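You operate a simulated robot arm through the tools that you are given. There is no shell and no other tool. Be economical: measure what you need, move in short steps, check, and stop when the job is done.

You are at the controls of a simulated two-armed robot. One attempt, no reset.

## Task
Roll the brown long carton's label flat, crate it and draw the strap tight.
Fine: roller back; hold the crate while you draw. Set down upright: red label roller. What is to be rubbed or washed off counts as gone when no trace of it is left.

The check looks at the end state, three seconds after you hand in, the way a careful person would. Anything else that was tipped, shoved, dropped, spilled or broken makes it a failure.

## Robot
Two 7-joint arms with two-finger parallel grippers on one trunk, on a base that drives. Base frame: it is fixed to the floor where the robot stands at the start and does not move with it; the origin is under the middle of the robot, x ahead of it, y to its left, z up. Lengths are in mm, angles in rad, forces in N, time in s.
The left shoulder is at the start at [70, 163, 1170], the right one opposite. With the tool pointing down near the work surface each hand reaches from about 400 to 880 mm from the robot's upright axis, wherever it stands, measured 20 degrees to its own side. Places, roughly: brown slatted crate [600, -200, 900]; green strap tab [500, -200, 900]. Payload 3.43 kg a hand.
The TCP of each hand is the grasp point between the finger pads, 34 mm short of the fingertips. In the tool frame z runs along the fingers and y along their closing line. The gripper opens to 128 mm. The fingers are 24 mm wide and 12 mm thick; the gripper's body (48 by 130 mm) begins 96 mm behind the TCP.
Orientation is that of the tool frame in the base frame, as a unit quaternion [x, y, z, w]. With the fingers straight down and closing along the base's y, the tool's x points along the base's -x, its y along +y and its z along -z.

## Interface
- The arms move only by the tool send_rows. It takes "left_moves", "right_moves" or both (then of equal length, played together; a hand with none holds still); each is a list of rows, each an object of numbers (a shift or turn left out is 0, a gripper value left out holds the last): "jaw": the finger opening in cm, from 0 to 12.8; "dx", "dy", "dz": the shift along the base's x, y, z in units of 20 mm (1.0 is 20 mm); "rx", "ry", "rz": the turn, a rotation vector about the base's x, y, z in units of 4 degrees (1.0 is 4 degrees). In form: [{"jaw": .., "dx": .., "dy": .., "dz": .., "rx": .., "ry": .., "rz": ..}, ...]. A call has 1 to 12 rows; each row shifts and turns the commanded pose from where the row before left it. A call with a number of a shift or a turn outside -1 to 1 is refused whole. A row lasts 0.2 s, in which the tool goes at most 50 mm and 0.15 rad; a call with a longer step from one row to the next is refused whole, and so is a gripper value outside its range. A pose out of reach is approached as far as the arm can. The call stops where the force on the tool passes 90 N (or 10 N more than at its start, if that is more) or the arm is blocked; 0.2 s more then pass. The fingers move at their own pace (about 153 mm/s each) and stop on an object; they squeeze with about 39 N. The grip force told is the motor's: it shows also when the fingers shut on nothing. Time passes only in rows, and 0.2 s behind the last, so rows that do not move let the fingers close. The reply holds the time, the measured pose of the TCP, the force on the tool along the base axes, the opening and the grip force, in the units named above and with some noise, with the torque about the TCP (base axes, N m) and any sound that the robot's microphone picked up, and new pictures: "show" is both (left out), scene, wrist or none (wrist: the cameras of the hands that moved).
- Cameras (640 x 400 px; columns grow to the right, rows downward): "scene" is now at [137, 2.7, 1420.5]; the picture's right is [0.03, -1.00, 0.00], its down [-0.51, -0.02, -0.86] and it looks along [0.86, 0.03, -0.51] (base axes); focal length 214 px, centre (320, 200). "left" rides on the left gripper at [76, 11, -160] in its tool frame; the picture's right is [-0.15, 0.99, 0.00], its down [-0.88, -0.13, -0.46] and it looks along [-0.45, -0.07, 0.89] (tool axes); focal length 234 px, centre (320, 200). "right" rides on the right gripper at [76, -11, -160] in its tool frame; the picture's right is [0.15, 0.99, 0.00], its down [-0.88, 0.13, -0.46] and it looks along [-0.45, 0.07, 0.89] (tool axes); focal length 234 px, centre (320, 200). There is no depth. A picture from a camera that has moved, and an enlarged one, comes with that camera's place and axes in the base frame and with its lens. The place of the scene camera against the robot may be out by one fixed shift of up to 25 mm in any direction.
- move_column(by): slides the trunk up (or, below 0, down) by that many mm; the arms and the scene camera ride with it, the base frame stays. It gives what a move gives, with no picture.
- drive_base(legs): drives the robot by 1 to 6 legs, each [ahead, left, turn to the left] in mm, mm and rad, along the robot's own axes; the way and the turn of a leg run together, so that a leg with both is an arc; at most 1500 mm and 3.142 rad a leg. The arms and the cameras ride along, it lands a little off, and it stops where it bumps. It gives what a move gives, and a new picture of the scene camera.
- turn_head(pan, tilt): turns the head with the scene camera to pan (to the left, within 1.501 rad either way) and tilt (down, from -0.506 to 1.204), counted from straight ahead of the robot. It gives what a move gives, and a new picture of the scene camera.
- zoom(camera, box): a new picture of the part [left, top, right, bottom] of that camera's present view, enlarged. No time passes.
- hand_in(): hands the job in; it is judged then, once.

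Work in short steps. Places have to be worked out from the pictures, the camera data and where the tool is seen: move nearer, look again, correct. Check each grasp and each placing, and mend what went wrong. You have 120 turns and 260 pictures in all, those below and enlarged ones among them. Open the grippers and draw the arms clear of the work before you hand the job in, unless the task says otherwise; then end with one line.

The tools are called after "Call:" as name(argument=value, ...) on one line, values as JSON. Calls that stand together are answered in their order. send_rows: Moves the arms, as the interface text tells. Its arguments: {"type":"object","properties":{"left_moves":{"type":"array"},"right_moves":{"type":"array"},"show":{"type":"string","enum":["both","scene","wrist","none"]}},"required":[]} The other tools are called the same way: move_column (by) slides the trunk up or down; drive_base (legs) drives the base; turn_head (pan, tilt) turns the head that bears the scene camera; zoom (camera, box) takes an enlarged picture of a part of a camera's view; hand_in () hands the job in.

At the start:

```text
clock: 0.0
left_tool_pos: [463.2, 237.9, 1297.5]
left_tool_rot: [0.001, 1.0, 0.0, -0.001]
left_wrist_force: [0.0, -0.4, -0.1]
left_wrist_torque: [-0.03, -0.01, -0.02]
left_gripper_width: 128.2
left_finger_force: 0.0
right_tool_pos: [491.4, -172.4, 1318.1]
right_tool_rot: [0.0, 1.0, 0.0, 0.0]
right_wrist_force: [-0.3, 0.1, -0.2]
right_wrist_torque: [-0.02, 0.01, 0.01]
right_gripper_width: 128.0
right_finger_force: 0.1
trunk travel left (down, up): [-650.0, 290.0]
robot x, y, heading: [-4.3, 3.9, -0.004]
head pan, tilt: [0.033, 0.536]
```

scene: 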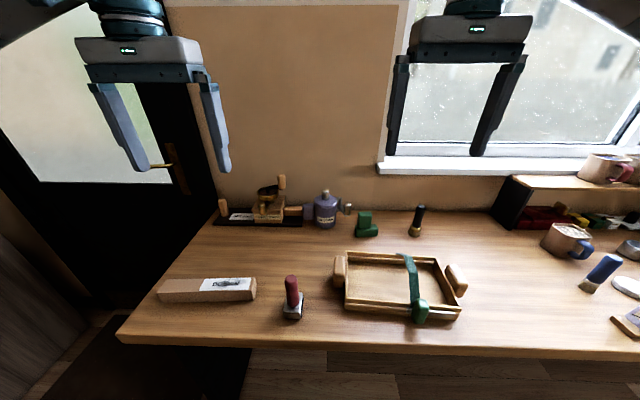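
right: 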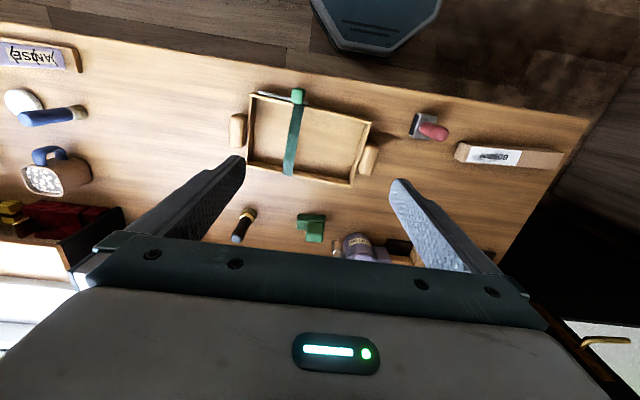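
left: 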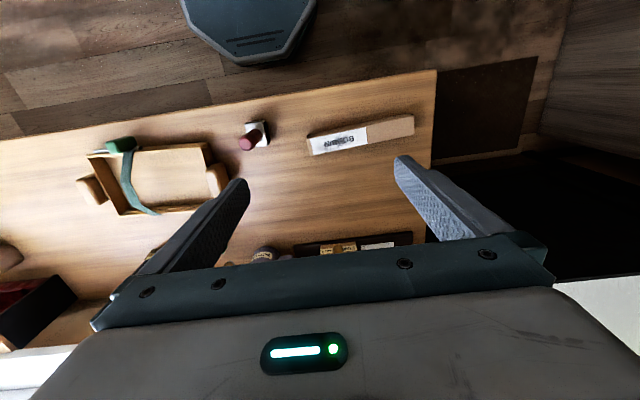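

The scene shows the carton with a white label on the left, a red-handled roller beside it, and the crate with its green strap. I'll zoom in on these for detail.

Call:
zoom(camera="scene", box=[140, 230, 320, 340])

Call:
zoom(camera="scene", box=[310, 220, 490, 340])

Call:
zoom(camera="scene", box=[460, 140, 640, 350])

Call:
zoom(camera="right", box=[220, 70, 600, 260])

Call:
zoom(camera="left", box=[60, 80, 440, 270])

```text
3.56 times, centred on (230, 285) of scene
camera zoom: at [137.0, 2.7, 1420.5], right [0.03, -1.0, 0.0], down [-0.51, -0.02, -0.86], along [0.86, 0.03, -0.51], focal length 763 px, centre (640, -102)
```

zoom: 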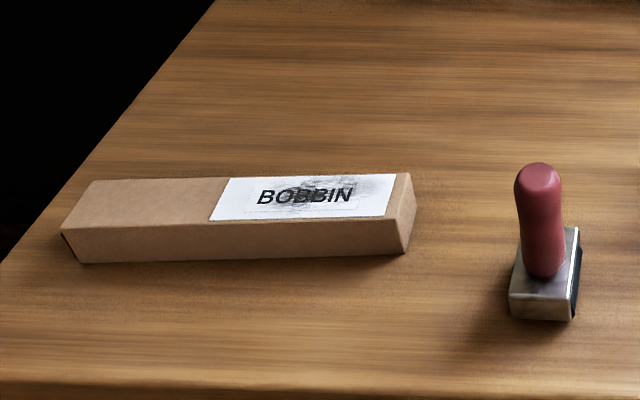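

```text
3.33 times, centred on (400, 280) of scene
camera zoom: at [137.0, 2.7, 1420.5], right [0.03, -1.0, 0.0], down [-0.51, -0.02, -0.86], along [0.86, 0.03, -0.51], focal length 715 px, centre (53, -67)
```

zoom: 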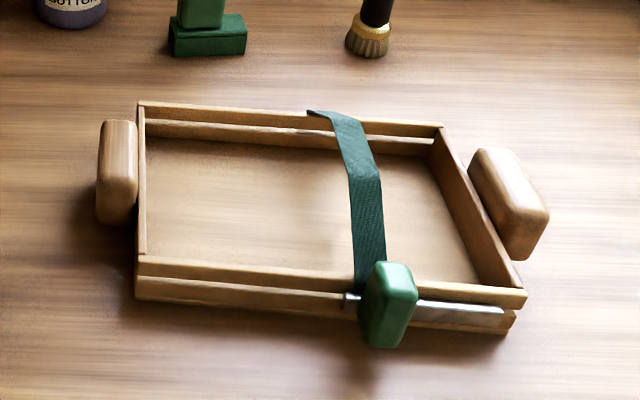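

```text
1.90 times, centred on (550, 245) of scene
camera zoom: at [137.0, 2.7, 1420.5], right [0.03, -1.0, 0.0], down [-0.51, -0.02, -0.86], along [0.86, 0.03, -0.51], focal length 408 px, centre (-118, 114)
```

zoom: 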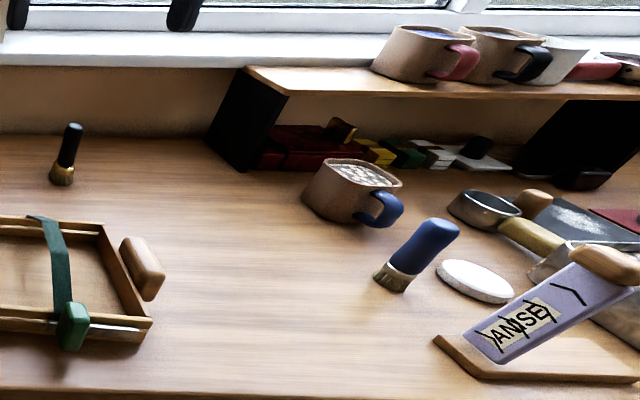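

```text
1.68 times, centred on (410, 165) of right
camera zoom: at [415.9, -184.2, 1477.9], right [-0.15, 0.99, 0.0], down [0.88, 0.13, 0.46], along [0.45, 0.07, -0.89], focal length 394 px, centre (168, 259)
```

zoom: 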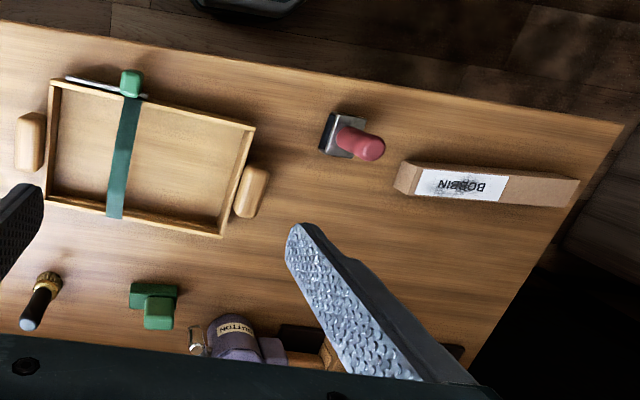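

```text
1.68 times, centred on (250, 175) of left
camera zoom: at [387.3, 250.6, 1456.1], right [0.15, 0.99, 0.0], down [0.88, -0.13, 0.46], along [0.45, -0.07, -0.89], focal length 394 px, centre (438, 242)
```

zoom: 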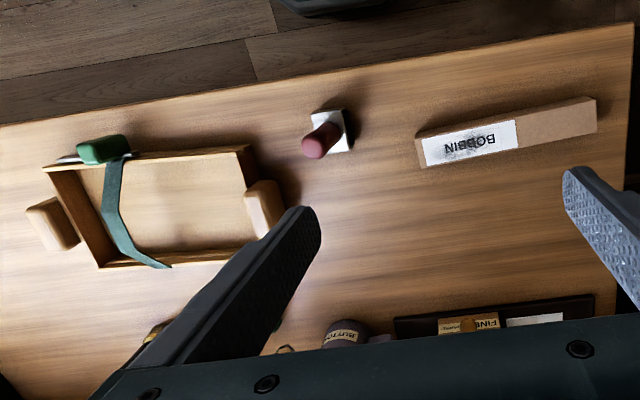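

Triangulation puts the tabletop at z≈875. The carton is about 250x50 near (513,328), the roller near (483,78), and the crate about 290x175 near (570,-195). I'll lower both hands for closer views.

Call:
send_rows(left_moves=[{"dx": -0.55, "dy": 0.5, "dz": -0.9}, {"dx": -0.55, "dy": 0.5, "dz": -0.9}, {"dx": -0.55, "dy": 0.5, "dz": -0.9}, {"dx": -0.55, "dy": 0.5, "dz": -0.9}, {"dx": -0.55, "dy": 0.5, "dz": -0.9}, {"dx": -0.55, "dy": 0.5, "dz": -0.9}, {"dx": -0.55, "dy": 0.5, "dz": -0.9}, {"dx": -0.55, "dy": 0.5, "dz": -0.9}], right_moves=[{"dx": -0.4, "dy": -0.2, "dz": -1}, {"dx": -0.4, "dy": -0.2, "dz": -1}, {"dx": -0.4, "dy": -0.2, "dz": -1}, {"dx": -0.4, "dy": -0.2, "dz": -1}, {"dx": -0.4, "dy": -0.2, "dz": -1}, {"dx": -0.4, "dy": -0.2, "dz": -1}, {"dx": -0.4, "dy": -0.2, "dz": -1}, {"dx": -0.4, "dy": -0.2, "dz": -1}], show="both")

```text
clock: 1.8
left_tool_pos: [376.4, 318.0, 1152.1]
left_tool_rot: [0.0, 1.0, -0.001, 0.0]
left_wrist_force: [0.0, 0.8, -0.2]
left_wrist_torque: [0.0, 0.01, 0.0]
left_gripper_width: 128.2
left_finger_force: 0.0
right_tool_pos: [427.3, -205.7, 1159.8]
right_tool_rot: [0.0, 1.0, 0.001, -0.001]
right_wrist_force: [0.4, 0.0, 0.3]
right_wrist_torque: [0.0, 0.0, 0.03]
right_gripper_width: 128.1
right_finger_force: 0.1
trunk travel left (down, up): [-650.0, 290.0]
robot x, y, heading: [0.9, -2.2, 0.003]
head pan, tilt: [0.033, 0.536]
camera scene: at [136.7, 3.0, 1420.6], right [0.03, -1.0, 0.0], down [-0.51, -0.02, -0.86], along [0.86, 0.03, -0.51], focal length 214 px, centre (320, 200)
camera right: at [351.3, -216.3, 1318.6], right [-0.15, 0.99, 0.0], down [0.88, 0.13, 0.46], along [0.45, 0.07, -0.89], focal length 234 px, centre (320, 200)
camera left: at [299.3, 331.2, 1311.3], right [0.15, 0.99, 0.0], down [0.88, -0.13, 0.46], along [0.45, -0.07, -0.89], focal length 234 px, centre (320, 200)
```

scene: 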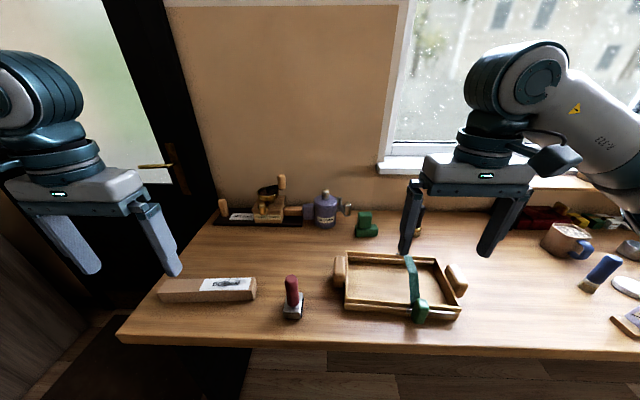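
right: 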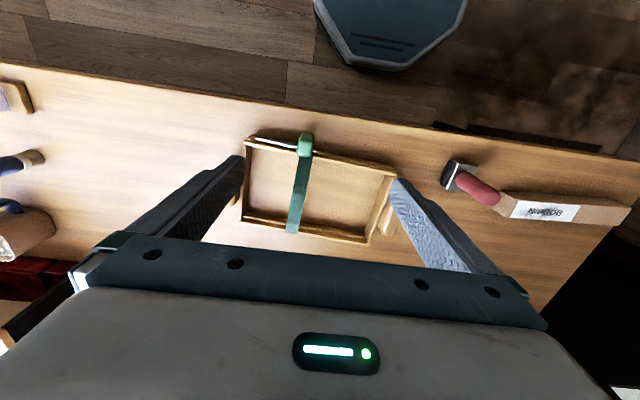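
left: 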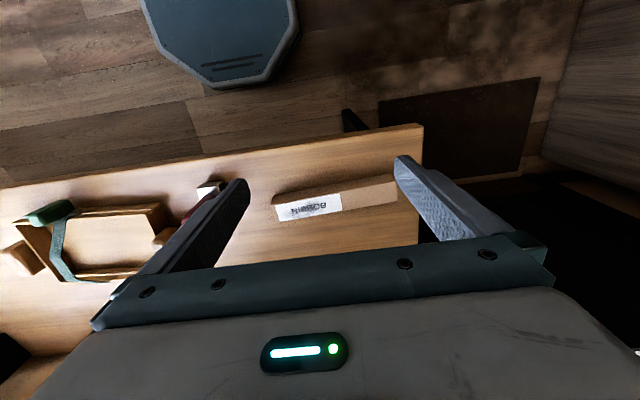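

Call:
zoom(camera="right", box=[220, 110, 412, 260])

Call:
zoom(camera="right", box=[420, 140, 640, 260])

Call:
zoom(camera="left", box=[240, 140, 432, 260])

Call:
zoom(camera="left", box=[0, 170, 180, 290])

Call:
zoom(camera="scene", box=[390, 240, 480, 330])

```text
2.67 times, centred on (316, 185) of right
camera zoom: at [351.3, -216.3, 1318.6], right [-0.15, 0.99, 0.0], down [0.88, 0.13, 0.46], along [0.45, 0.07, -0.89], focal length 624 px, centre (331, 240)
```

zoom: 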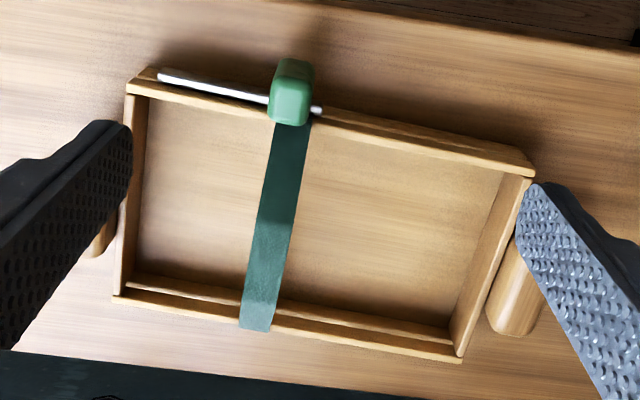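

```text
2.91 times, centred on (530, 200) of right
camera zoom: at [351.3, -216.3, 1318.6], right [-0.15, 0.99, 0.0], down [0.88, 0.13, 0.46], along [0.45, 0.07, -0.89], focal length 681 px, centre (-291, 200)
```

zoom: 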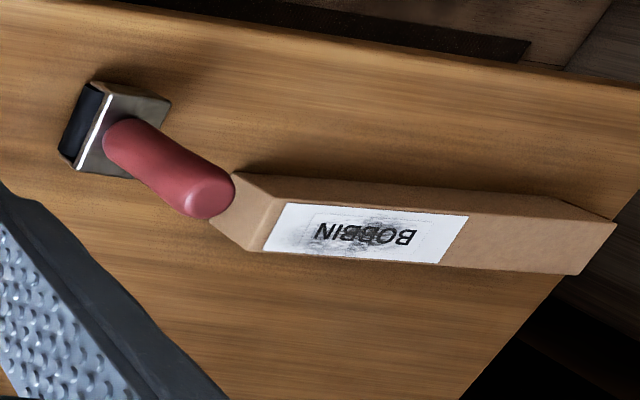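

```text
3.33 times, centred on (336, 200) of left
camera zoom: at [299.3, 331.2, 1311.3], right [0.15, 0.99, 0.0], down [0.88, -0.13, 0.46], along [0.45, -0.07, -0.89], focal length 781 px, centre (267, 200)
```

zoom: 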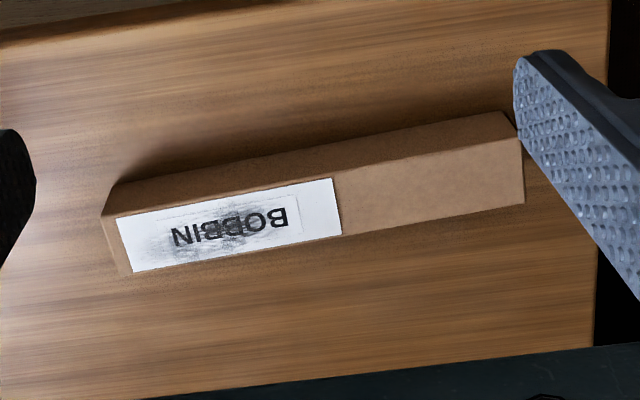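

```text
3.33 times, centred on (90, 230) of left
camera zoom: at [299.3, 331.2, 1311.3], right [0.15, 0.99, 0.0], down [0.88, -0.13, 0.46], along [0.45, -0.07, -0.89], focal length 781 px, centre (1087, 100)
```

zoom: 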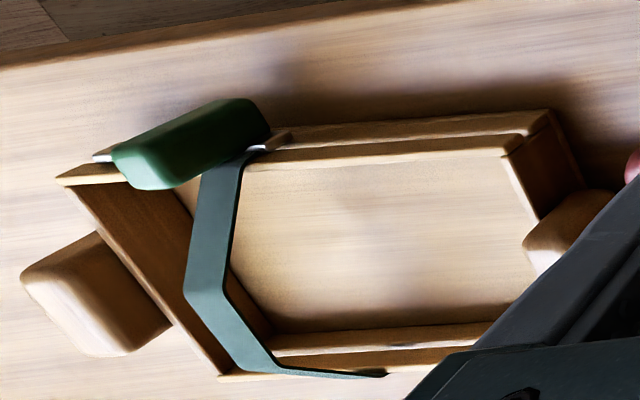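

```text
4.44 times, centred on (435, 285) of scene
camera zoom: at [136.7, 3.0, 1420.6], right [0.03, -1.0, 0.0], down [-0.51, -0.02, -0.86], along [0.86, 0.03, -0.51], focal length 953 px, centre (-191, -178)
```

zoom: 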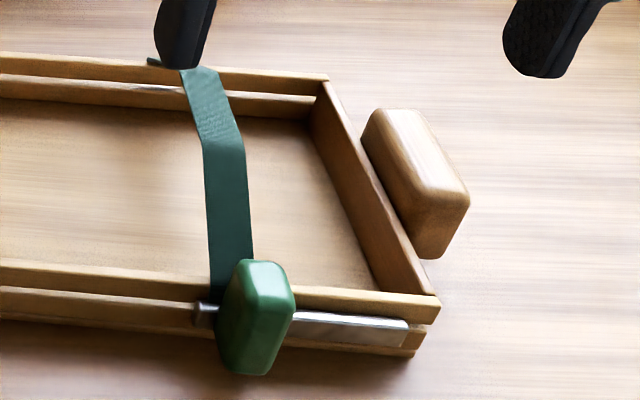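

The strap arches up to about z≈952, so there is room underneath it. The tab slides along a rail toward -y. The carton top is at z≈903, with the label spanning y≈210–340, and the roller handle top is near (479,83,974). I'll move the left hand over to inspect the roller up close.

Call:
send_rows(left_moves=[{"dx": 0.1, "dy": -0.983, "dz": -0.417}, {"dx": 0.1, "dy": -0.983, "dz": -0.417}, {"dx": 0.1, "dy": -0.983, "dz": -0.417}, {"dx": 0.1, "dy": -0.983, "dz": -0.417}, {"dx": 0.1, "dy": -0.983, "dz": -0.417}, {"dx": 0.1, "dy": -0.983, "dz": -0.417}, {"dx": 0.1, "dy": -0.983, "dz": -0.417}, {"dx": 0.1, "dy": -0.983, "dz": -0.417}, {"dx": 0.1, "dy": -0.983, "dz": -0.417}, {"dx": 0.1, "dy": -0.983, "dz": -0.417}, {"dx": 0.1, "dy": -0.983, "dz": -0.417}, {"dx": 0.1, "dy": -0.983, "dz": -0.417}], show="wrist")

Call:
zoom(camera="scene", box=[260, 250, 340, 330])

```text
clock: 4.4
left_tool_pos: [401.5, 81.9, 1053.4]
left_tool_rot: [0.0, 1.0, -0.001, 0.0]
left_wrist_force: [-0.1, -0.5, -0.5]
left_wrist_torque: [0.05, 0.0, -0.05]
left_gripper_width: 128.1
left_finger_force: 0.0
right_tool_pos: [427.6, -204.9, 1159.0]
right_tool_rot: [0.0, 1.0, 0.0, -0.001]
right_wrist_force: [0.5, -0.8, -1.2]
right_wrist_torque: [0.01, -0.01, -0.03]
right_gripper_width: 128.1
right_finger_force: 0.0
trunk travel left (down, up): [-650.0, 290.0]
robot x, y, heading: [-2.3, -3.0, 0.003]
head pan, tilt: [0.033, 0.536]
camera left: at [324.0, 93.2, 1212.1], right [0.15, 0.99, 0.0], down [0.88, -0.13, 0.46], along [0.45, -0.07, -0.89], focal length 234 px, centre (320, 200)
```

left: 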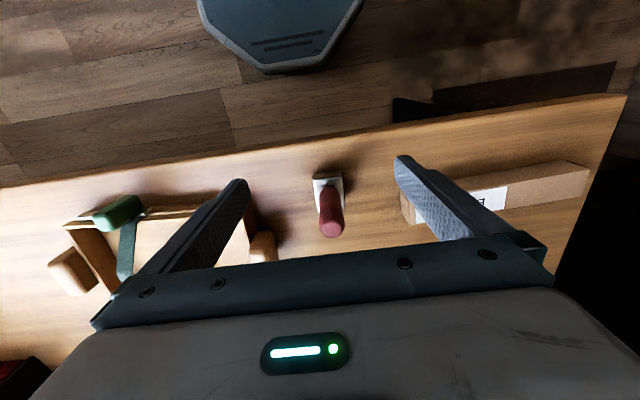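

```text
5.00 times, centred on (300, 290) of scene
camera zoom: at [137.5, 1.6, 1420.4], right [0.03, -1.0, 0.0], down [-0.51, -0.02, -0.86], along [0.86, 0.03, -0.51], focal length 1072 px, centre (420, -250)
```

zoom: 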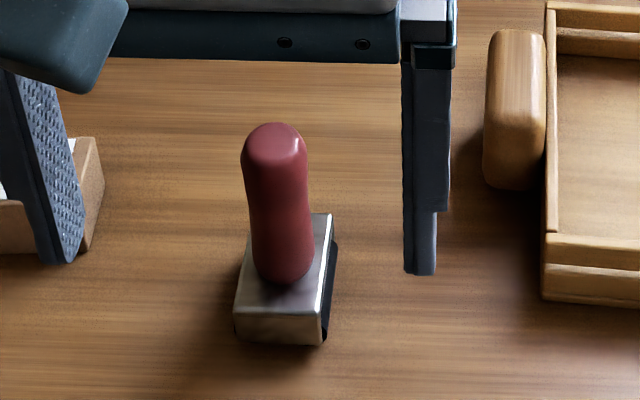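

Call:
zoom(camera="left", box=[280, 150, 380, 250])

```text
4.00 times, centred on (330, 200) of left
camera zoom: at [324.0, 93.2, 1212.1], right [0.15, 0.99, 0.0], down [0.88, -0.13, 0.46], along [0.45, -0.07, -0.89], focal length 937 px, centre (280, 200)
```

zoom: 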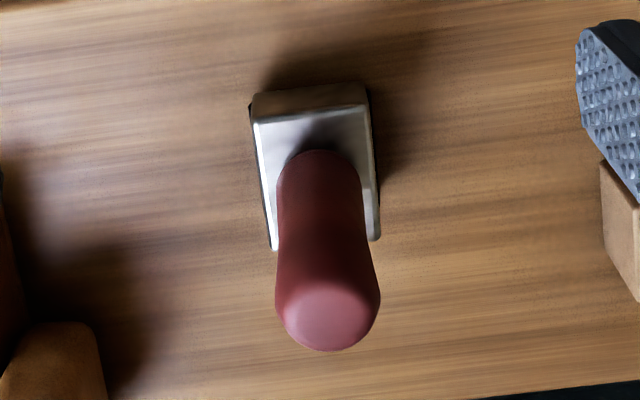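

The handle is vertical at about (477,83), and the base is about 60 (x) by 40 (y), so it should roll along y. I'll move over it, look, then descend.

Call:
send_rows(left_moves=[{"dx": 0.95, "jaw": 8}, {"dx": 0.95}, {"dx": 0.95}, {"dx": 0.95}, {"dz": -0.9}, {"dz": -0.9}], show="both")

```text
clock: 5.8
left_tool_pos: [477.1, 82.8, 1017.5]
left_tool_rot: [0.0, 1.0, -0.001, 0.0]
left_wrist_force: [-0.2, -0.3, 0.0]
left_wrist_torque: [-0.03, -0.01, 0.0]
left_gripper_width: 80.0
left_finger_force: 0.0
right_tool_pos: [429.6, -205.2, 1158.5]
right_tool_rot: [0.0, 1.0, -0.001, 0.0]
right_wrist_force: [-0.6, 0.4, -0.3]
right_wrist_torque: [-0.01, 0.0, 0.01]
right_gripper_width: 127.8
right_finger_force: 0.1
trunk travel left (down, up): [-650.0, 290.0]
robot x, y, heading: [-0.0, 3.6, 0.004]
head pan, tilt: [0.033, 0.536]
camera scene: at [137.4, 2.9, 1420.4], right [0.03, -1.0, 0.0], down [-0.51, -0.02, -0.86], along [0.86, 0.03, -0.51], focal length 214 px, centre (320, 200)
camera left: at [400.0, 94.8, 1176.9], right [0.15, 0.99, 0.0], down [0.88, -0.13, 0.46], along [0.45, -0.07, -0.89], focal length 234 px, centre (320, 200)
```

scene: 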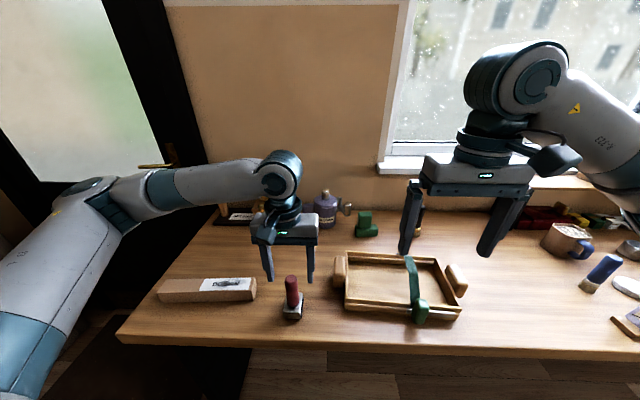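
left: 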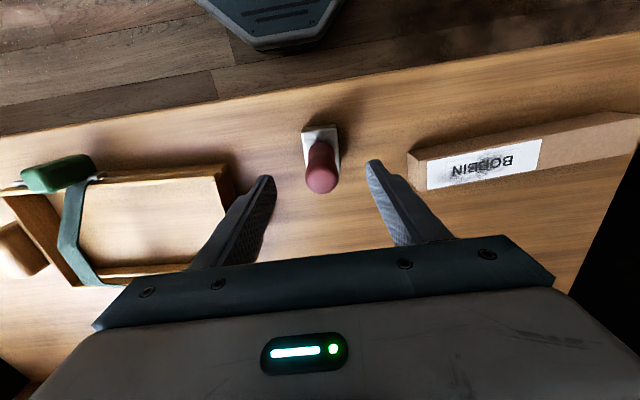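

The handle is at about (480,83), centred between the fingers. I'll descend to TCP z≈945 and grip.

Call:
send_rows(left_moves=[{"dz": -0.9, "dx": 0.1}, {"dz": -0.9}, {"dz": -0.9}, {"dz": -0.9}, {"jaw": 0}, {}, {}], show="both")

Call:
zoom(camera="scene", box=[250, 230, 350, 330])

```text
clock: 7.4
left_tool_pos: [478.2, 82.5, 945.0]
left_tool_rot: [0.0, 1.0, 0.0, 0.0]
left_wrist_force: [0.4, 0.0, 1.3]
left_wrist_torque: [-0.06, -0.03, 0.0]
left_gripper_width: 30.9
left_finger_force: 38.9
right_tool_pos: [427.4, -204.6, 1159.0]
right_tool_rot: [-0.001, 1.0, 0.0, -0.001]
right_wrist_force: [-0.3, -0.1, -0.9]
right_wrist_torque: [-0.02, 0.03, 0.03]
right_gripper_width: 128.2
right_finger_force: 0.0
trunk travel left (down, up): [-650.0, 290.0]
robot x, y, heading: [-2.0, -0.4, 0.002]
head pan, tilt: [0.033, 0.536]
camera scene: at [137.1, 2.7, 1420.4], right [0.03, -1.0, 0.0], down [-0.51, -0.02, -0.86], along [0.86, 0.03, -0.51], focal length 214 px, centre (320, 200)
camera left: at [401.5, 95.0, 1105.0], right [0.15, 0.99, 0.0], down [0.88, -0.13, 0.46], along [0.45, -0.07, -0.89], focal length 234 px, centre (320, 200)
```

scene: 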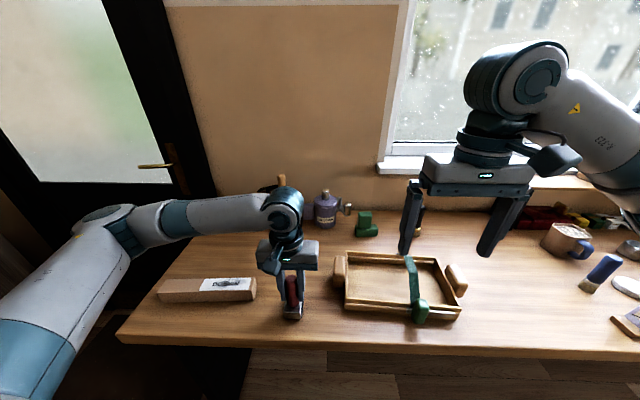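
left: 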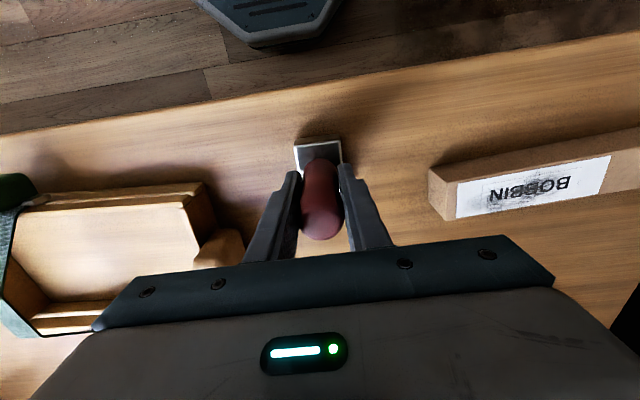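

```text
4.00 times, centred on (300, 280) of scene
camera zoom: at [137.1, 2.7, 1420.4], right [0.03, -1.0, 0.0], down [-0.51, -0.02, -0.86], along [0.86, 0.03, -0.51], focal length 858 px, centre (400, -120)
```

zoom: 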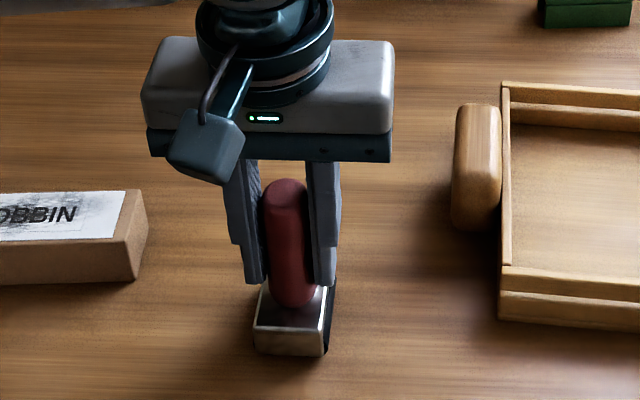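

The roller is held (width 31, force 39 N). I'll lift it, carry it over the label start and yaw it 3° to match the carton.

Call:
send_rows(left_moves=[{"dz": 1}, {"dz": 1}, {"dz": 1}, {"dz": 1}, {"dz": 0.5, "dx": 0.28, "dy": 0.95}, {"dx": 0.28, "dy": 0.95}, {"dx": 0.28, "dy": 0.95}, {"dx": 0.28, "dy": 0.95}, {"dx": 0.28, "dy": 0.95, "rz": 0.4}, {"dx": 0.28, "dy": 0.95, "rz": 0.4}, {"dx": 0.28, "dy": 0.95}, {"dx": 0.28, "dy": 0.95}], show="both")

Call:
zoom(camera="scene", box=[150, 210, 290, 310])

```text
clock: 10.0
left_tool_pos: [522.7, 234.3, 1036.1]
left_tool_rot: [-0.027, 1.0, 0.0, 0.0]
left_wrist_force: [1.2, 0.0, -2.8]
left_wrist_torque: [0.02, 0.02, 0.02]
left_gripper_width: 31.1
left_finger_force: 39.3
right_tool_pos: [428.4, -202.9, 1159.3]
right_tool_rot: [0.001, 1.0, 0.0, 0.0]
right_wrist_force: [0.8, -0.6, 0.3]
right_wrist_torque: [-0.02, -0.03, 0.01]
right_gripper_width: 128.1
right_finger_force: 0.0
trunk travel left (down, up): [-650.0, 290.0]
robot x, y, heading: [-1.3, -0.3, 0.001]
head pan, tilt: [0.033, 0.536]
camera scene: at [137.1, 3.6, 1420.5], right [0.03, -1.0, 0.0], down [-0.51, -0.02, -0.86], along [0.86, 0.03, -0.51], focal length 214 px, centre (320, 200)
camera left: at [445.7, 243.1, 1194.5], right [0.09, 1.0, 0.0], down [0.89, -0.08, 0.46], along [0.45, -0.04, -0.89], focal length 234 px, centre (320, 200)
```

scene: 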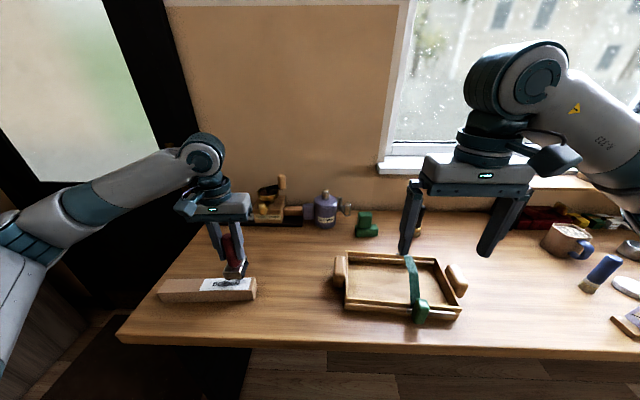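
left: 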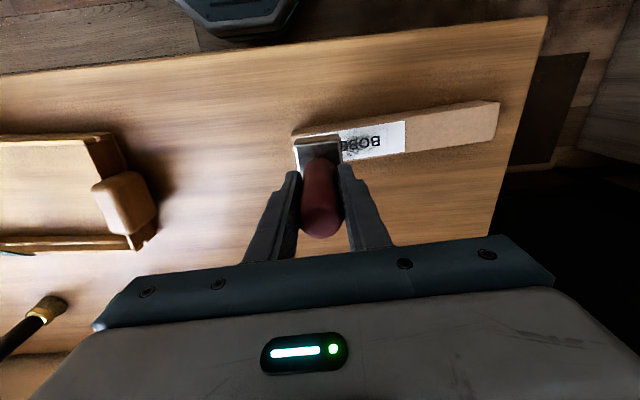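

```text
4.00 times, centred on (220, 260) of scene
camera zoom: at [137.1, 3.6, 1420.5], right [0.03, -1.0, 0.0], down [-0.51, -0.02, -0.86], along [0.86, 0.03, -0.51], focal length 858 px, centre (720, -40)
```

zoom: 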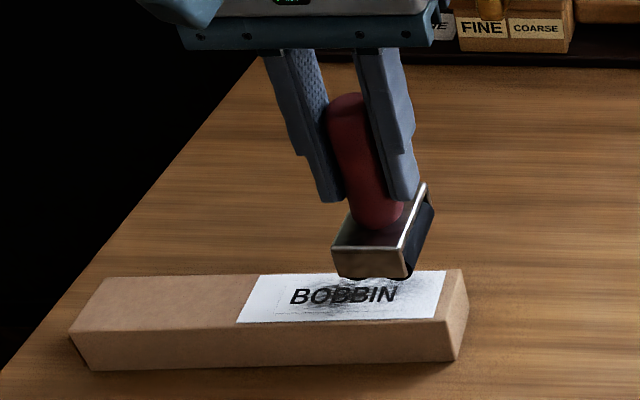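

The roller hangs above the label with its dark roll underneath. I'll lower it gradually until there is light contact.

Call:
send_rows(left_moves=[{"dz": -1}, {"dz": -1}, {"dz": -0.25}, {"dz": -0.1}, {"dz": -0.1}, {"dz": -0.1}, {}], show="none")

```text
clock: 11.6
left_tool_pos: [521.1, 232.6, 985.7]
left_tool_rot: [-0.028, 1.0, -0.001, 0.001]
left_wrist_force: [3.6, 3.9, 37.7]
left_wrist_torque: [0.83, -0.2, 0.0]
left_gripper_width: 31.2
left_finger_force: 38.7
right_tool_pos: [424.2, -206.4, 1160.8]
right_tool_rot: [0.0, 1.0, 0.001, 0.001]
right_wrist_force: [-0.3, -0.5, 0.1]
right_wrist_torque: [0.02, -0.02, 0.01]
right_gripper_width: 128.1
right_finger_force: 0.0
trunk travel left (down, up): [-650.0, 290.0]
robot x, y, heading: [0.8, -2.2, -0.002]
head pan, tilt: [0.033, 0.536]
```

There is contact at 38 N, so the carton is about 41 mm tall. I'll ease off a little and roll toward +y.

Call:
send_rows(left_moves=[{"dz": 0.06}, {"dy": 0.5, "dx": -0.027}, {"dy": 0.5, "dx": -0.027}, {"dy": 0.5, "dx": -0.027}, {}], show="both")

Call:
zoom(camera="scene", box=[150, 210, 290, 310])

```text
clock: 12.8
left_tool_pos: [518.7, 263.5, 984.8]
left_tool_rot: [-0.028, 1.0, 0.001, -0.001]
left_wrist_force: [-1.3, -5.8, 12.0]
left_wrist_torque: [-0.62, 0.08, -0.05]
left_gripper_width: 31.1
left_finger_force: 38.7
right_tool_pos: [427.0, -207.0, 1160.4]
right_tool_rot: [0.0, 1.0, 0.001, 0.0]
right_wrist_force: [1.2, 0.5, 0.2]
right_wrist_torque: [-0.02, 0.0, -0.03]
right_gripper_width: 128.1
right_finger_force: 0.1
trunk travel left (down, up): [-650.0, 290.0]
robot x, y, heading: [-3.7, -0.8, 0.003]
head pan, tilt: [0.033, 0.536]
camera scene: at [135.6, 1.3, 1420.5], right [0.03, -1.0, 0.0], down [-0.51, -0.02, -0.86], along [0.86, 0.03, -0.51], focal length 214 px, centre (320, 200)
camera left: at [442.6, 271.4, 1144.4], right [0.09, 1.0, 0.0], down [0.89, -0.08, 0.45], along [0.45, -0.04, -0.89], focal length 234 px, centre (320, 200)
```

scene: 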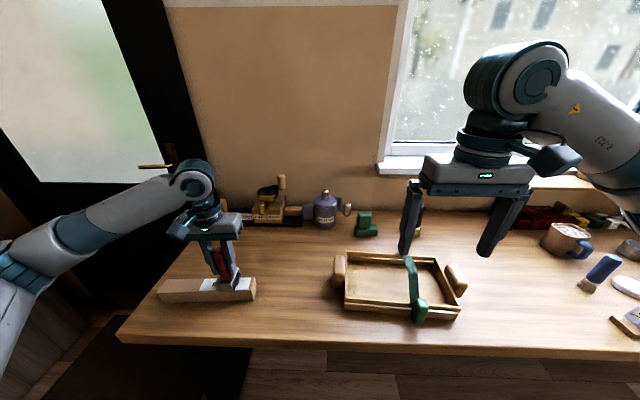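
left: 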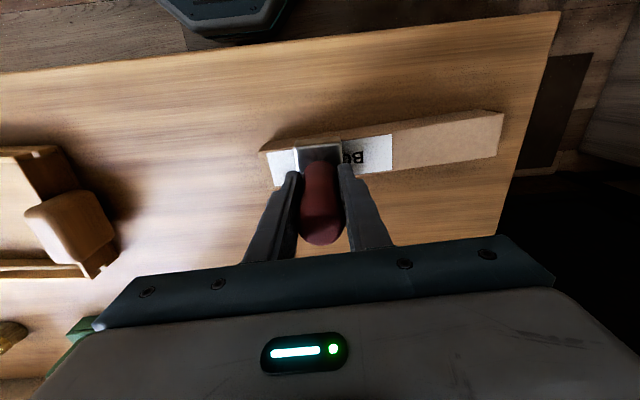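

```text
4.00 times, centred on (220, 260) of scene
camera zoom: at [135.6, 1.3, 1420.5], right [0.03, -1.0, 0.0], down [-0.51, -0.02, -0.86], along [0.86, 0.03, -0.51], focal length 858 px, centre (720, -40)
```

zoom: 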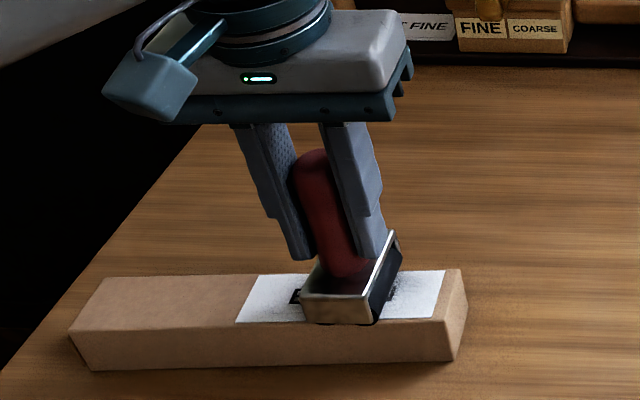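

The carton hasn't moved. I'll keep rolling to the +y end of the label.

Call:
send_rows(left_moves=[{"dy": 0.5, "dx": -0.027}, {"dy": 0.5, "dx": -0.027}, {"dy": 0.5, "dx": -0.027}, {"dy": 0.5, "dx": -0.027}, {"dy": 0.5, "dx": -0.027}, {"dy": 0.5, "dx": -0.027}, {"dy": 0.5, "dx": -0.027}, {}], show="wrist")

Call:
zoom(camera="left", box=[200, 100, 400, 220])

Call:
zoom(camera="scene", box=[150, 210, 290, 310])

```text
clock: 14.6
left_tool_pos: [518.1, 334.0, 985.1]
left_tool_rot: [-0.028, 1.0, 0.0, 0.0]
left_wrist_force: [0.0, 0.1, -1.1]
left_wrist_torque: [0.11, 0.01, -0.01]
left_gripper_width: 30.9
left_finger_force: 39.0
right_tool_pos: [429.2, -205.3, 1160.4]
right_tool_rot: [0.0, 1.0, 0.0, 0.0]
right_wrist_force: [-0.6, 0.7, -1.3]
right_wrist_torque: [0.01, 0.01, 0.02]
right_gripper_width: 127.8
right_finger_force: 0.0
trunk travel left (down, up): [-650.0, 290.0]
robot x, y, heading: [2.4, -1.0, -0.004]
head pan, tilt: [0.033, 0.536]
camera left: at [440.9, 342.2, 1144.6], right [0.09, 1.0, 0.0], down [0.89, -0.08, 0.46], along [0.45, -0.04, -0.89], focal length 234 px, centre (320, 200)
```

left: 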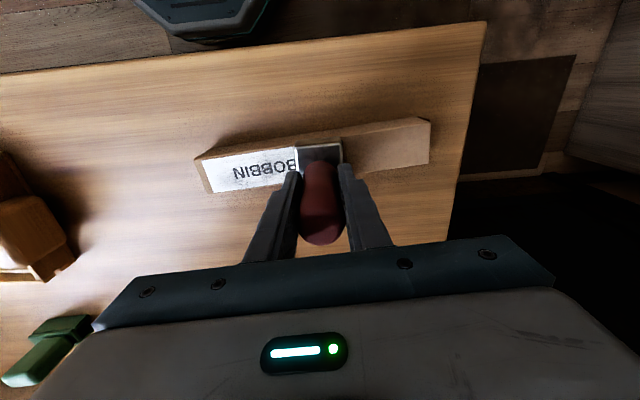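

```text
3.20 times, centred on (300, 160) of left
camera zoom: at [440.9, 342.2, 1144.6], right [0.09, 1.0, 0.0], down [0.89, -0.08, 0.46], along [0.45, -0.04, -0.89], focal length 749 px, centre (384, 328)
```

zoom: 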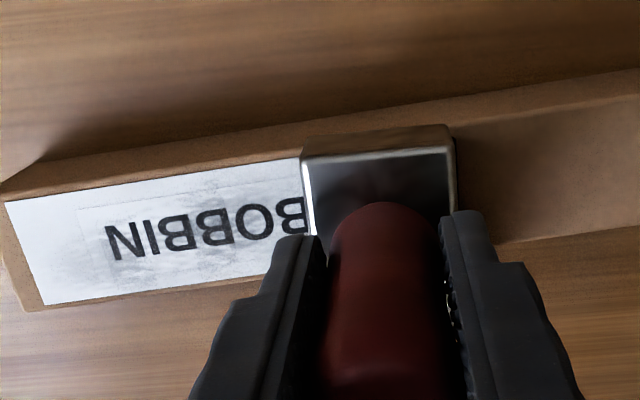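

```text
4.00 times, centred on (220, 260) of scene
camera zoom: at [137.3, 2.6, 1420.4], right [0.03, -1.0, 0.0], down [-0.51, -0.02, -0.86], along [0.86, 0.03, -0.51], focal length 858 px, centre (720, -40)
```

zoom: 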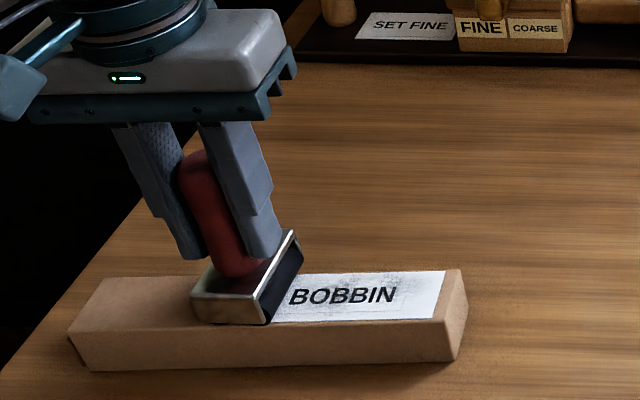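

The smudge is fading but traces remain, and contact got light at the far end. I'll press about 2 mm more and roll back.

Call:
send_rows(left_moves=[{"dz": -0.12}, {"dy": -0.5, "dx": 0.027}, {"dy": -0.5, "dx": 0.027}, {"dy": -0.5, "dx": 0.027}, {"dy": -0.5, "dx": 0.027}, {"dy": -0.5, "dx": 0.027}, {"dy": -0.5, "dx": 0.027}], show="none")

Call:
send_rows(left_moves=[{"dy": -0.5, "dx": 0.027}, {"dy": -0.5, "dx": 0.027}, {"dy": -0.5, "dx": 0.027}, {"dy": -0.5, "dx": 0.027}, {"dy": -0.5, "dx": 0.027}, {"dy": -0.5, "dx": 0.027}], show="wrist")

Call:
zoom(camera="left", box=[250, 80, 450, 200])

Call:
zoom(camera="scene", box=[150, 210, 290, 310])

```text
clock: 16.2
left_tool_pos: [519.3, 274.2, 984.5]
left_tool_rot: [-0.028, 1.0, 0.0, 0.001]
left_wrist_force: [0.0, 6.7, 17.1]
left_wrist_torque: [0.71, 0.0, 0.04]
left_gripper_width: 31.2
left_finger_force: 39.0
right_tool_pos: [426.5, -204.4, 1158.9]
right_tool_rot: [0.0, 1.0, 0.0, 0.001]
right_wrist_force: [0.5, -1.6, -0.5]
right_wrist_torque: [-0.02, -0.01, 0.02]
right_gripper_width: 128.2
right_finger_force: 0.0
trunk travel left (down, up): [-650.0, 290.0]
robot x, y, heading: [-0.5, 0.8, -0.002]
head pan, tilt: [0.033, 0.536]
```

```text
clock: 17.6
left_tool_pos: [522.9, 215.0, 984.0]
left_tool_rot: [-0.028, 1.0, 0.0, 0.001]
left_wrist_force: [-0.3, 6.2, 15.8]
left_wrist_torque: [0.77, 0.03, 0.0]
left_gripper_width: 30.8
left_finger_force: 39.4
right_tool_pos: [426.6, -204.2, 1159.4]
right_tool_rot: [0.0, 1.0, 0.0, 0.002]
right_wrist_force: [0.0, 0.1, -0.6]
right_wrist_torque: [-0.01, 0.01, 0.0]
right_gripper_width: 127.9
right_finger_force: 0.0
trunk travel left (down, up): [-650.0, 290.0]
robot x, y, heading: [-0.5, -1.3, 0.004]
head pan, tilt: [0.033, 0.536]
camera left: at [445.4, 221.8, 1142.9], right [0.09, 1.0, 0.0], down [0.89, -0.08, 0.46], along [0.45, -0.04, -0.89], focal length 234 px, centre (320, 200)
```

left: 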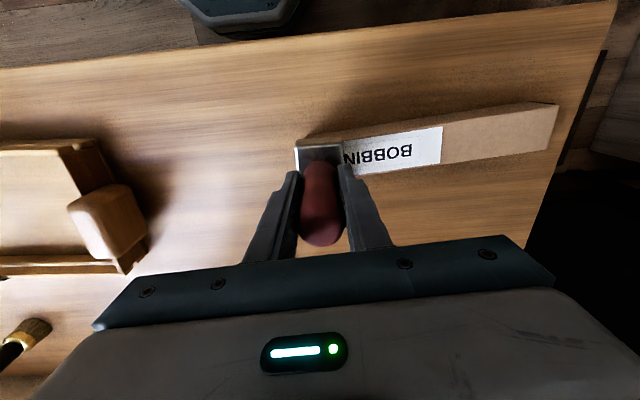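

```text
3.20 times, centred on (350, 140) of left
camera zoom: at [445.4, 221.8, 1142.9], right [0.09, 1.0, 0.0], down [0.89, -0.08, 0.46], along [0.45, -0.04, -0.89], focal length 749 px, centre (224, 392)
```

zoom: 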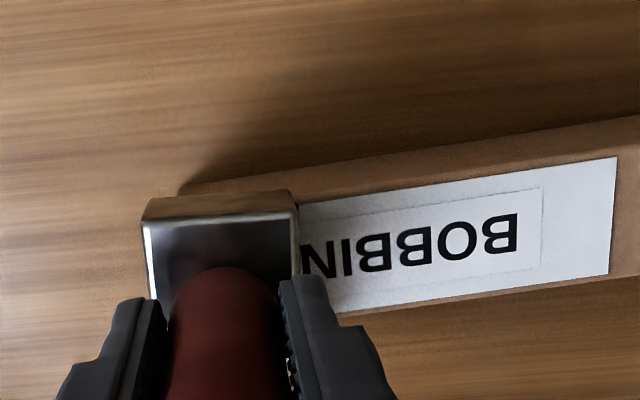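

```text
4.00 times, centred on (220, 260) of scene
camera zoom: at [135.5, 2.5, 1420.6], right [0.03, -1.0, 0.0], down [-0.51, -0.02, -0.86], along [0.86, 0.03, -0.51], focal length 858 px, centre (720, -40)
```

zoom: 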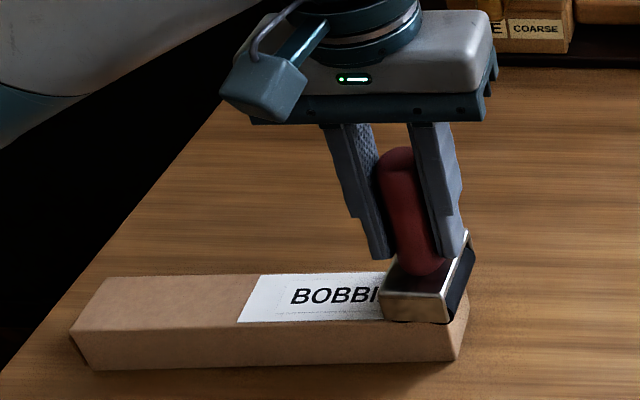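

The smudge is essentially gone. I'll make one more pass to +y with this pressure, then lift and inspect the whole label.

Call:
send_rows(left_moves=[{"dy": 0.6, "dx": -0.03}, {"dy": 0.6, "dx": -0.03}, {"dy": 0.6, "dx": -0.03}, {"dy": 0.6, "dx": -0.03}, {"dy": 0.6, "dx": -0.03}, {"dy": 0.6, "dx": -0.03, "dz": -0.04}, {"dy": 0.6, "dx": -0.03}, {"dy": 0.6, "dx": -0.03, "dz": -0.04}, {"dy": 0.6, "dx": -0.03}, {"dy": 0.6, "dx": -0.03}], show="none")

Call:
send_rows(left_moves=[{"dz": 1}, {"dz": 1}, {"dz": 1}, {"dz": 0.5, "dy": -0.9, "dx": -0.3}, {"dy": -0.9, "dx": -0.3}, {"dy": -0.9, "dx": -0.3}, {"dy": -0.9, "dx": -0.3}, {"dy": -0.9, "dx": -0.3}, {"dy": -0.9, "dx": -0.3}, {"dy": -0.9, "dx": -0.3, "rz": -0.4}, {"dy": -0.9, "dx": -0.3, "rz": -0.4}, {"dy": -0.9}], show="both")

Call:
zoom(camera="scene", box=[150, 250, 290, 320])

Call:
zoom(camera="left", box=[300, 80, 560, 220])

```text
clock: 19.8
left_tool_pos: [516.4, 332.4, 984.7]
left_tool_rot: [-0.027, 1.0, 0.0, 0.002]
left_wrist_force: [0.6, -8.7, 26.3]
left_wrist_torque: [-0.34, 0.01, 0.08]
left_gripper_width: 30.8
left_finger_force: 38.4
right_tool_pos: [426.1, -207.8, 1160.1]
right_tool_rot: [0.0, 1.0, 0.001, 0.0]
right_wrist_force: [0.2, -0.8, -0.3]
right_wrist_torque: [-0.02, 0.01, 0.0]
right_gripper_width: 127.8
right_finger_force: 0.0
trunk travel left (down, up): [-650.0, 290.0]
robot x, y, heading: [1.5, 1.7, 0.003]
head pan, tilt: [0.033, 0.536]
```

```text
clock: 22.4
left_tool_pos: [470.1, 170.7, 1051.5]
left_tool_rot: [0.0, 1.0, 0.0, -0.001]
left_wrist_force: [0.6, 0.7, -1.6]
left_wrist_torque: [0.06, 0.01, -0.01]
left_gripper_width: 31.1
left_finger_force: 39.7
right_tool_pos: [428.4, -207.1, 1159.1]
right_tool_rot: [0.0, 1.0, 0.0, 0.0]
right_wrist_force: [0.0, -0.7, -0.1]
right_wrist_torque: [0.01, 0.03, -0.04]
right_gripper_width: 127.9
right_finger_force: 0.1
trunk travel left (down, up): [-650.0, 290.0]
robot x, y, heading: [-1.9, 0.6, -0.001]
head pan, tilt: [0.033, 0.536]
camera scene: at [137.6, 1.7, 1420.4], right [0.03, -1.0, 0.0], down [-0.51, -0.02, -0.86], along [0.86, 0.03, -0.51], focal length 214 px, centre (320, 200)
camera left: at [393.4, 183.2, 1210.4], right [0.15, 0.99, 0.0], down [0.88, -0.13, 0.46], along [0.45, -0.07, -0.89], focal length 234 px, centre (320, 200)
```

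scene: 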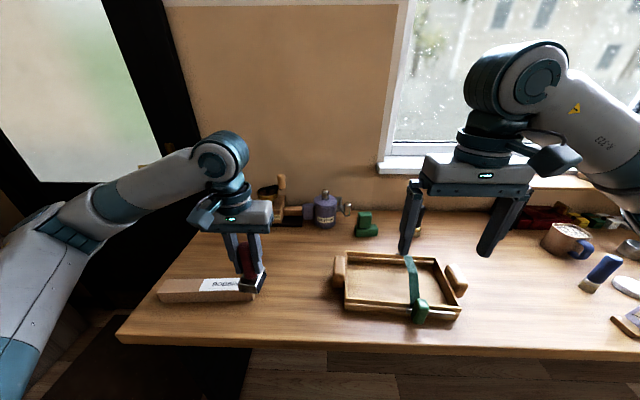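
left: 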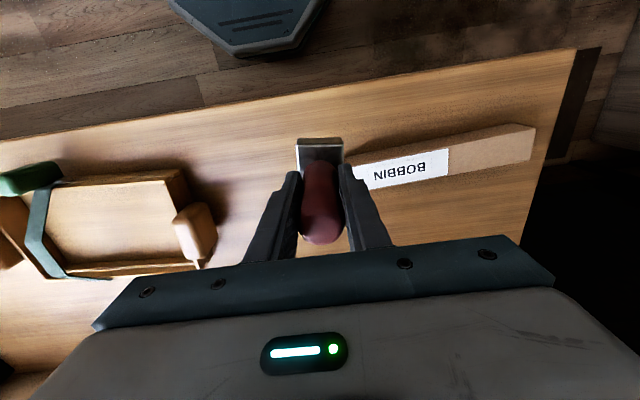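

```text
4.57 times, centred on (220, 285) of scene
camera zoom: at [137.6, 1.7, 1420.4], right [0.03, -1.0, 0.0], down [-0.51, -0.02, -0.86], along [0.86, 0.03, -0.51], focal length 980 px, centre (777, -189)
```

zoom: 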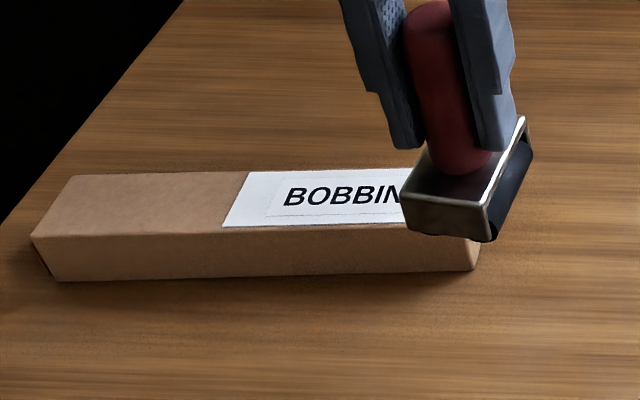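

```text
2.46 times, centred on (430, 150) of left
camera zoom: at [393.4, 183.2, 1210.4], right [0.15, 0.99, 0.0], down [0.88, -0.13, 0.46], along [0.45, -0.07, -0.89], focal length 576 px, centre (49, 323)
```

zoom: 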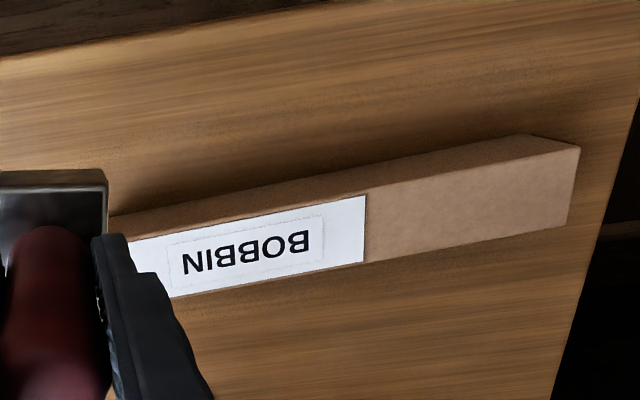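

The label looks clean. I'll move to above the roller's home spot and check the whole label before setting it down.

Call:
send_rows(left_moves=[{"dy": -0.88, "dx": 0.08}, {"dy": -0.88, "dx": 0.08}, {"dy": -0.88, "dx": 0.08}, {"dy": -0.88, "dx": 0.08}, {"dy": -0.88, "dx": 0.08}], show="none")

Call:
zoom(camera="scene", box=[195, 265, 275, 315])

Call:
zoom(camera="left", box=[400, 120, 600, 245])

```text
clock: 23.6
left_tool_pos: [476.9, 83.5, 1051.8]
left_tool_rot: [0.001, 1.0, 0.0, 0.0]
left_wrist_force: [-2.0, 0.3, -1.8]
left_wrist_torque: [0.08, -0.03, 0.02]
left_gripper_width: 30.9
left_finger_force: 39.1
right_tool_pos: [428.6, -205.6, 1159.0]
right_tool_rot: [-0.001, 1.0, 0.0, 0.0]
right_wrist_force: [-0.2, -0.4, 0.5]
right_wrist_torque: [0.02, 0.01, -0.04]
right_gripper_width: 127.6
right_finger_force: 0.1
trunk travel left (down, up): [-650.0, 290.0]
robot x, y, heading: [-4.1, -2.1, -0.003]
head pan, tilt: [0.033, 0.536]
```

```text
8.00 times, centred on (235, 290) of scene
camera zoom: at [137.4, 1.9, 1420.4], right [0.03, -1.0, 0.0], down [-0.51, -0.02, -0.86], along [0.86, 0.03, -0.51], focal length 1716 px, centre (1000, -520)
```

zoom: 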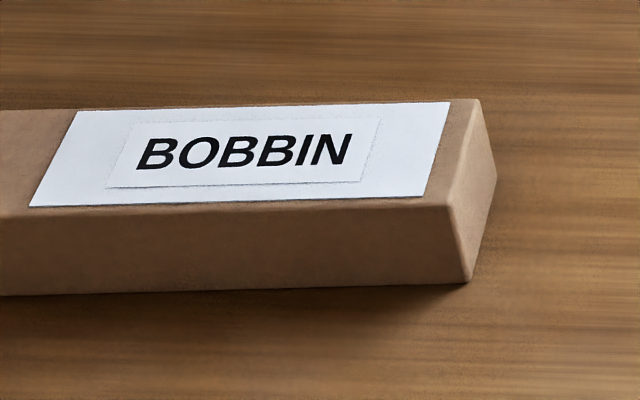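

```text
3.20 times, centred on (500, 182) of left
camera zoom: at [401.4, 95.2, 1210.1], right [0.15, 0.99, 0.0], down [0.88, -0.13, 0.46], along [0.45, -0.07, -0.89], focal length 749 px, centre (-256, 256)
```

zoom: 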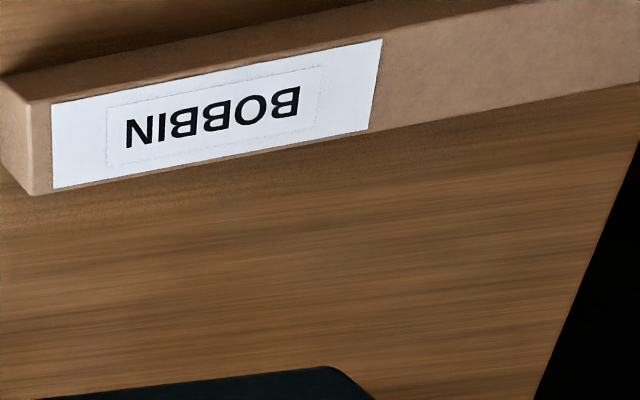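

The label is clean. I'll lower the roller to its original spot, with fine steps near the table.

Call:
send_rows(left_moves=[{"dz": -1}, {"dz": -1}, {"dz": -1}, {"dz": -1}, {"dz": -0.8}, {"dz": -0.1}, {"dz": -0.1}, {}], show="none")

Call:
zoom(camera="scene", box=[250, 230, 350, 330])

```text
clock: 25.4
left_tool_pos: [476.6, 82.4, 950.8]
left_tool_rot: [0.001, 1.0, 0.0, -0.001]
left_wrist_force: [0.2, -0.2, -1.7]
left_wrist_torque: [-0.01, 0.02, 0.0]
left_gripper_width: 31.2
left_finger_force: 38.8
right_tool_pos: [429.0, -205.7, 1159.2]
right_tool_rot: [-0.001, 1.0, 0.0, 0.0]
right_wrist_force: [-0.1, 0.0, -0.4]
right_wrist_torque: [0.0, 0.01, -0.04]
right_gripper_width: 127.8
right_finger_force: 0.0
trunk travel left (down, up): [-650.0, 290.0]
robot x, y, heading: [-2.0, -1.8, 0.004]
head pan, tilt: [0.033, 0.536]
```

```text
4.00 times, centred on (300, 280) of scene
camera zoom: at [137.2, 2.7, 1420.4], right [0.03, -1.0, 0.0], down [-0.51, -0.02, -0.86], along [0.86, 0.03, -0.51], focal length 858 px, centre (400, -120)
```

zoom: 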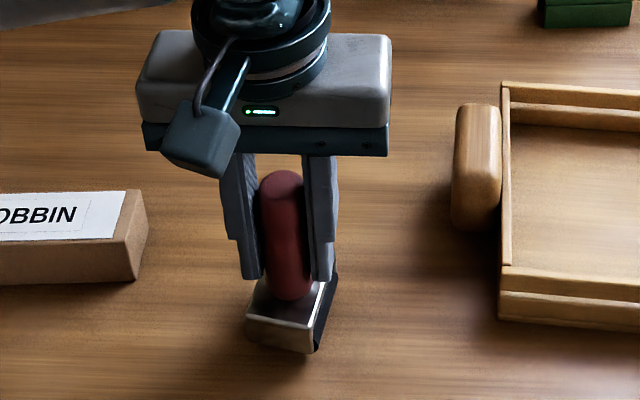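

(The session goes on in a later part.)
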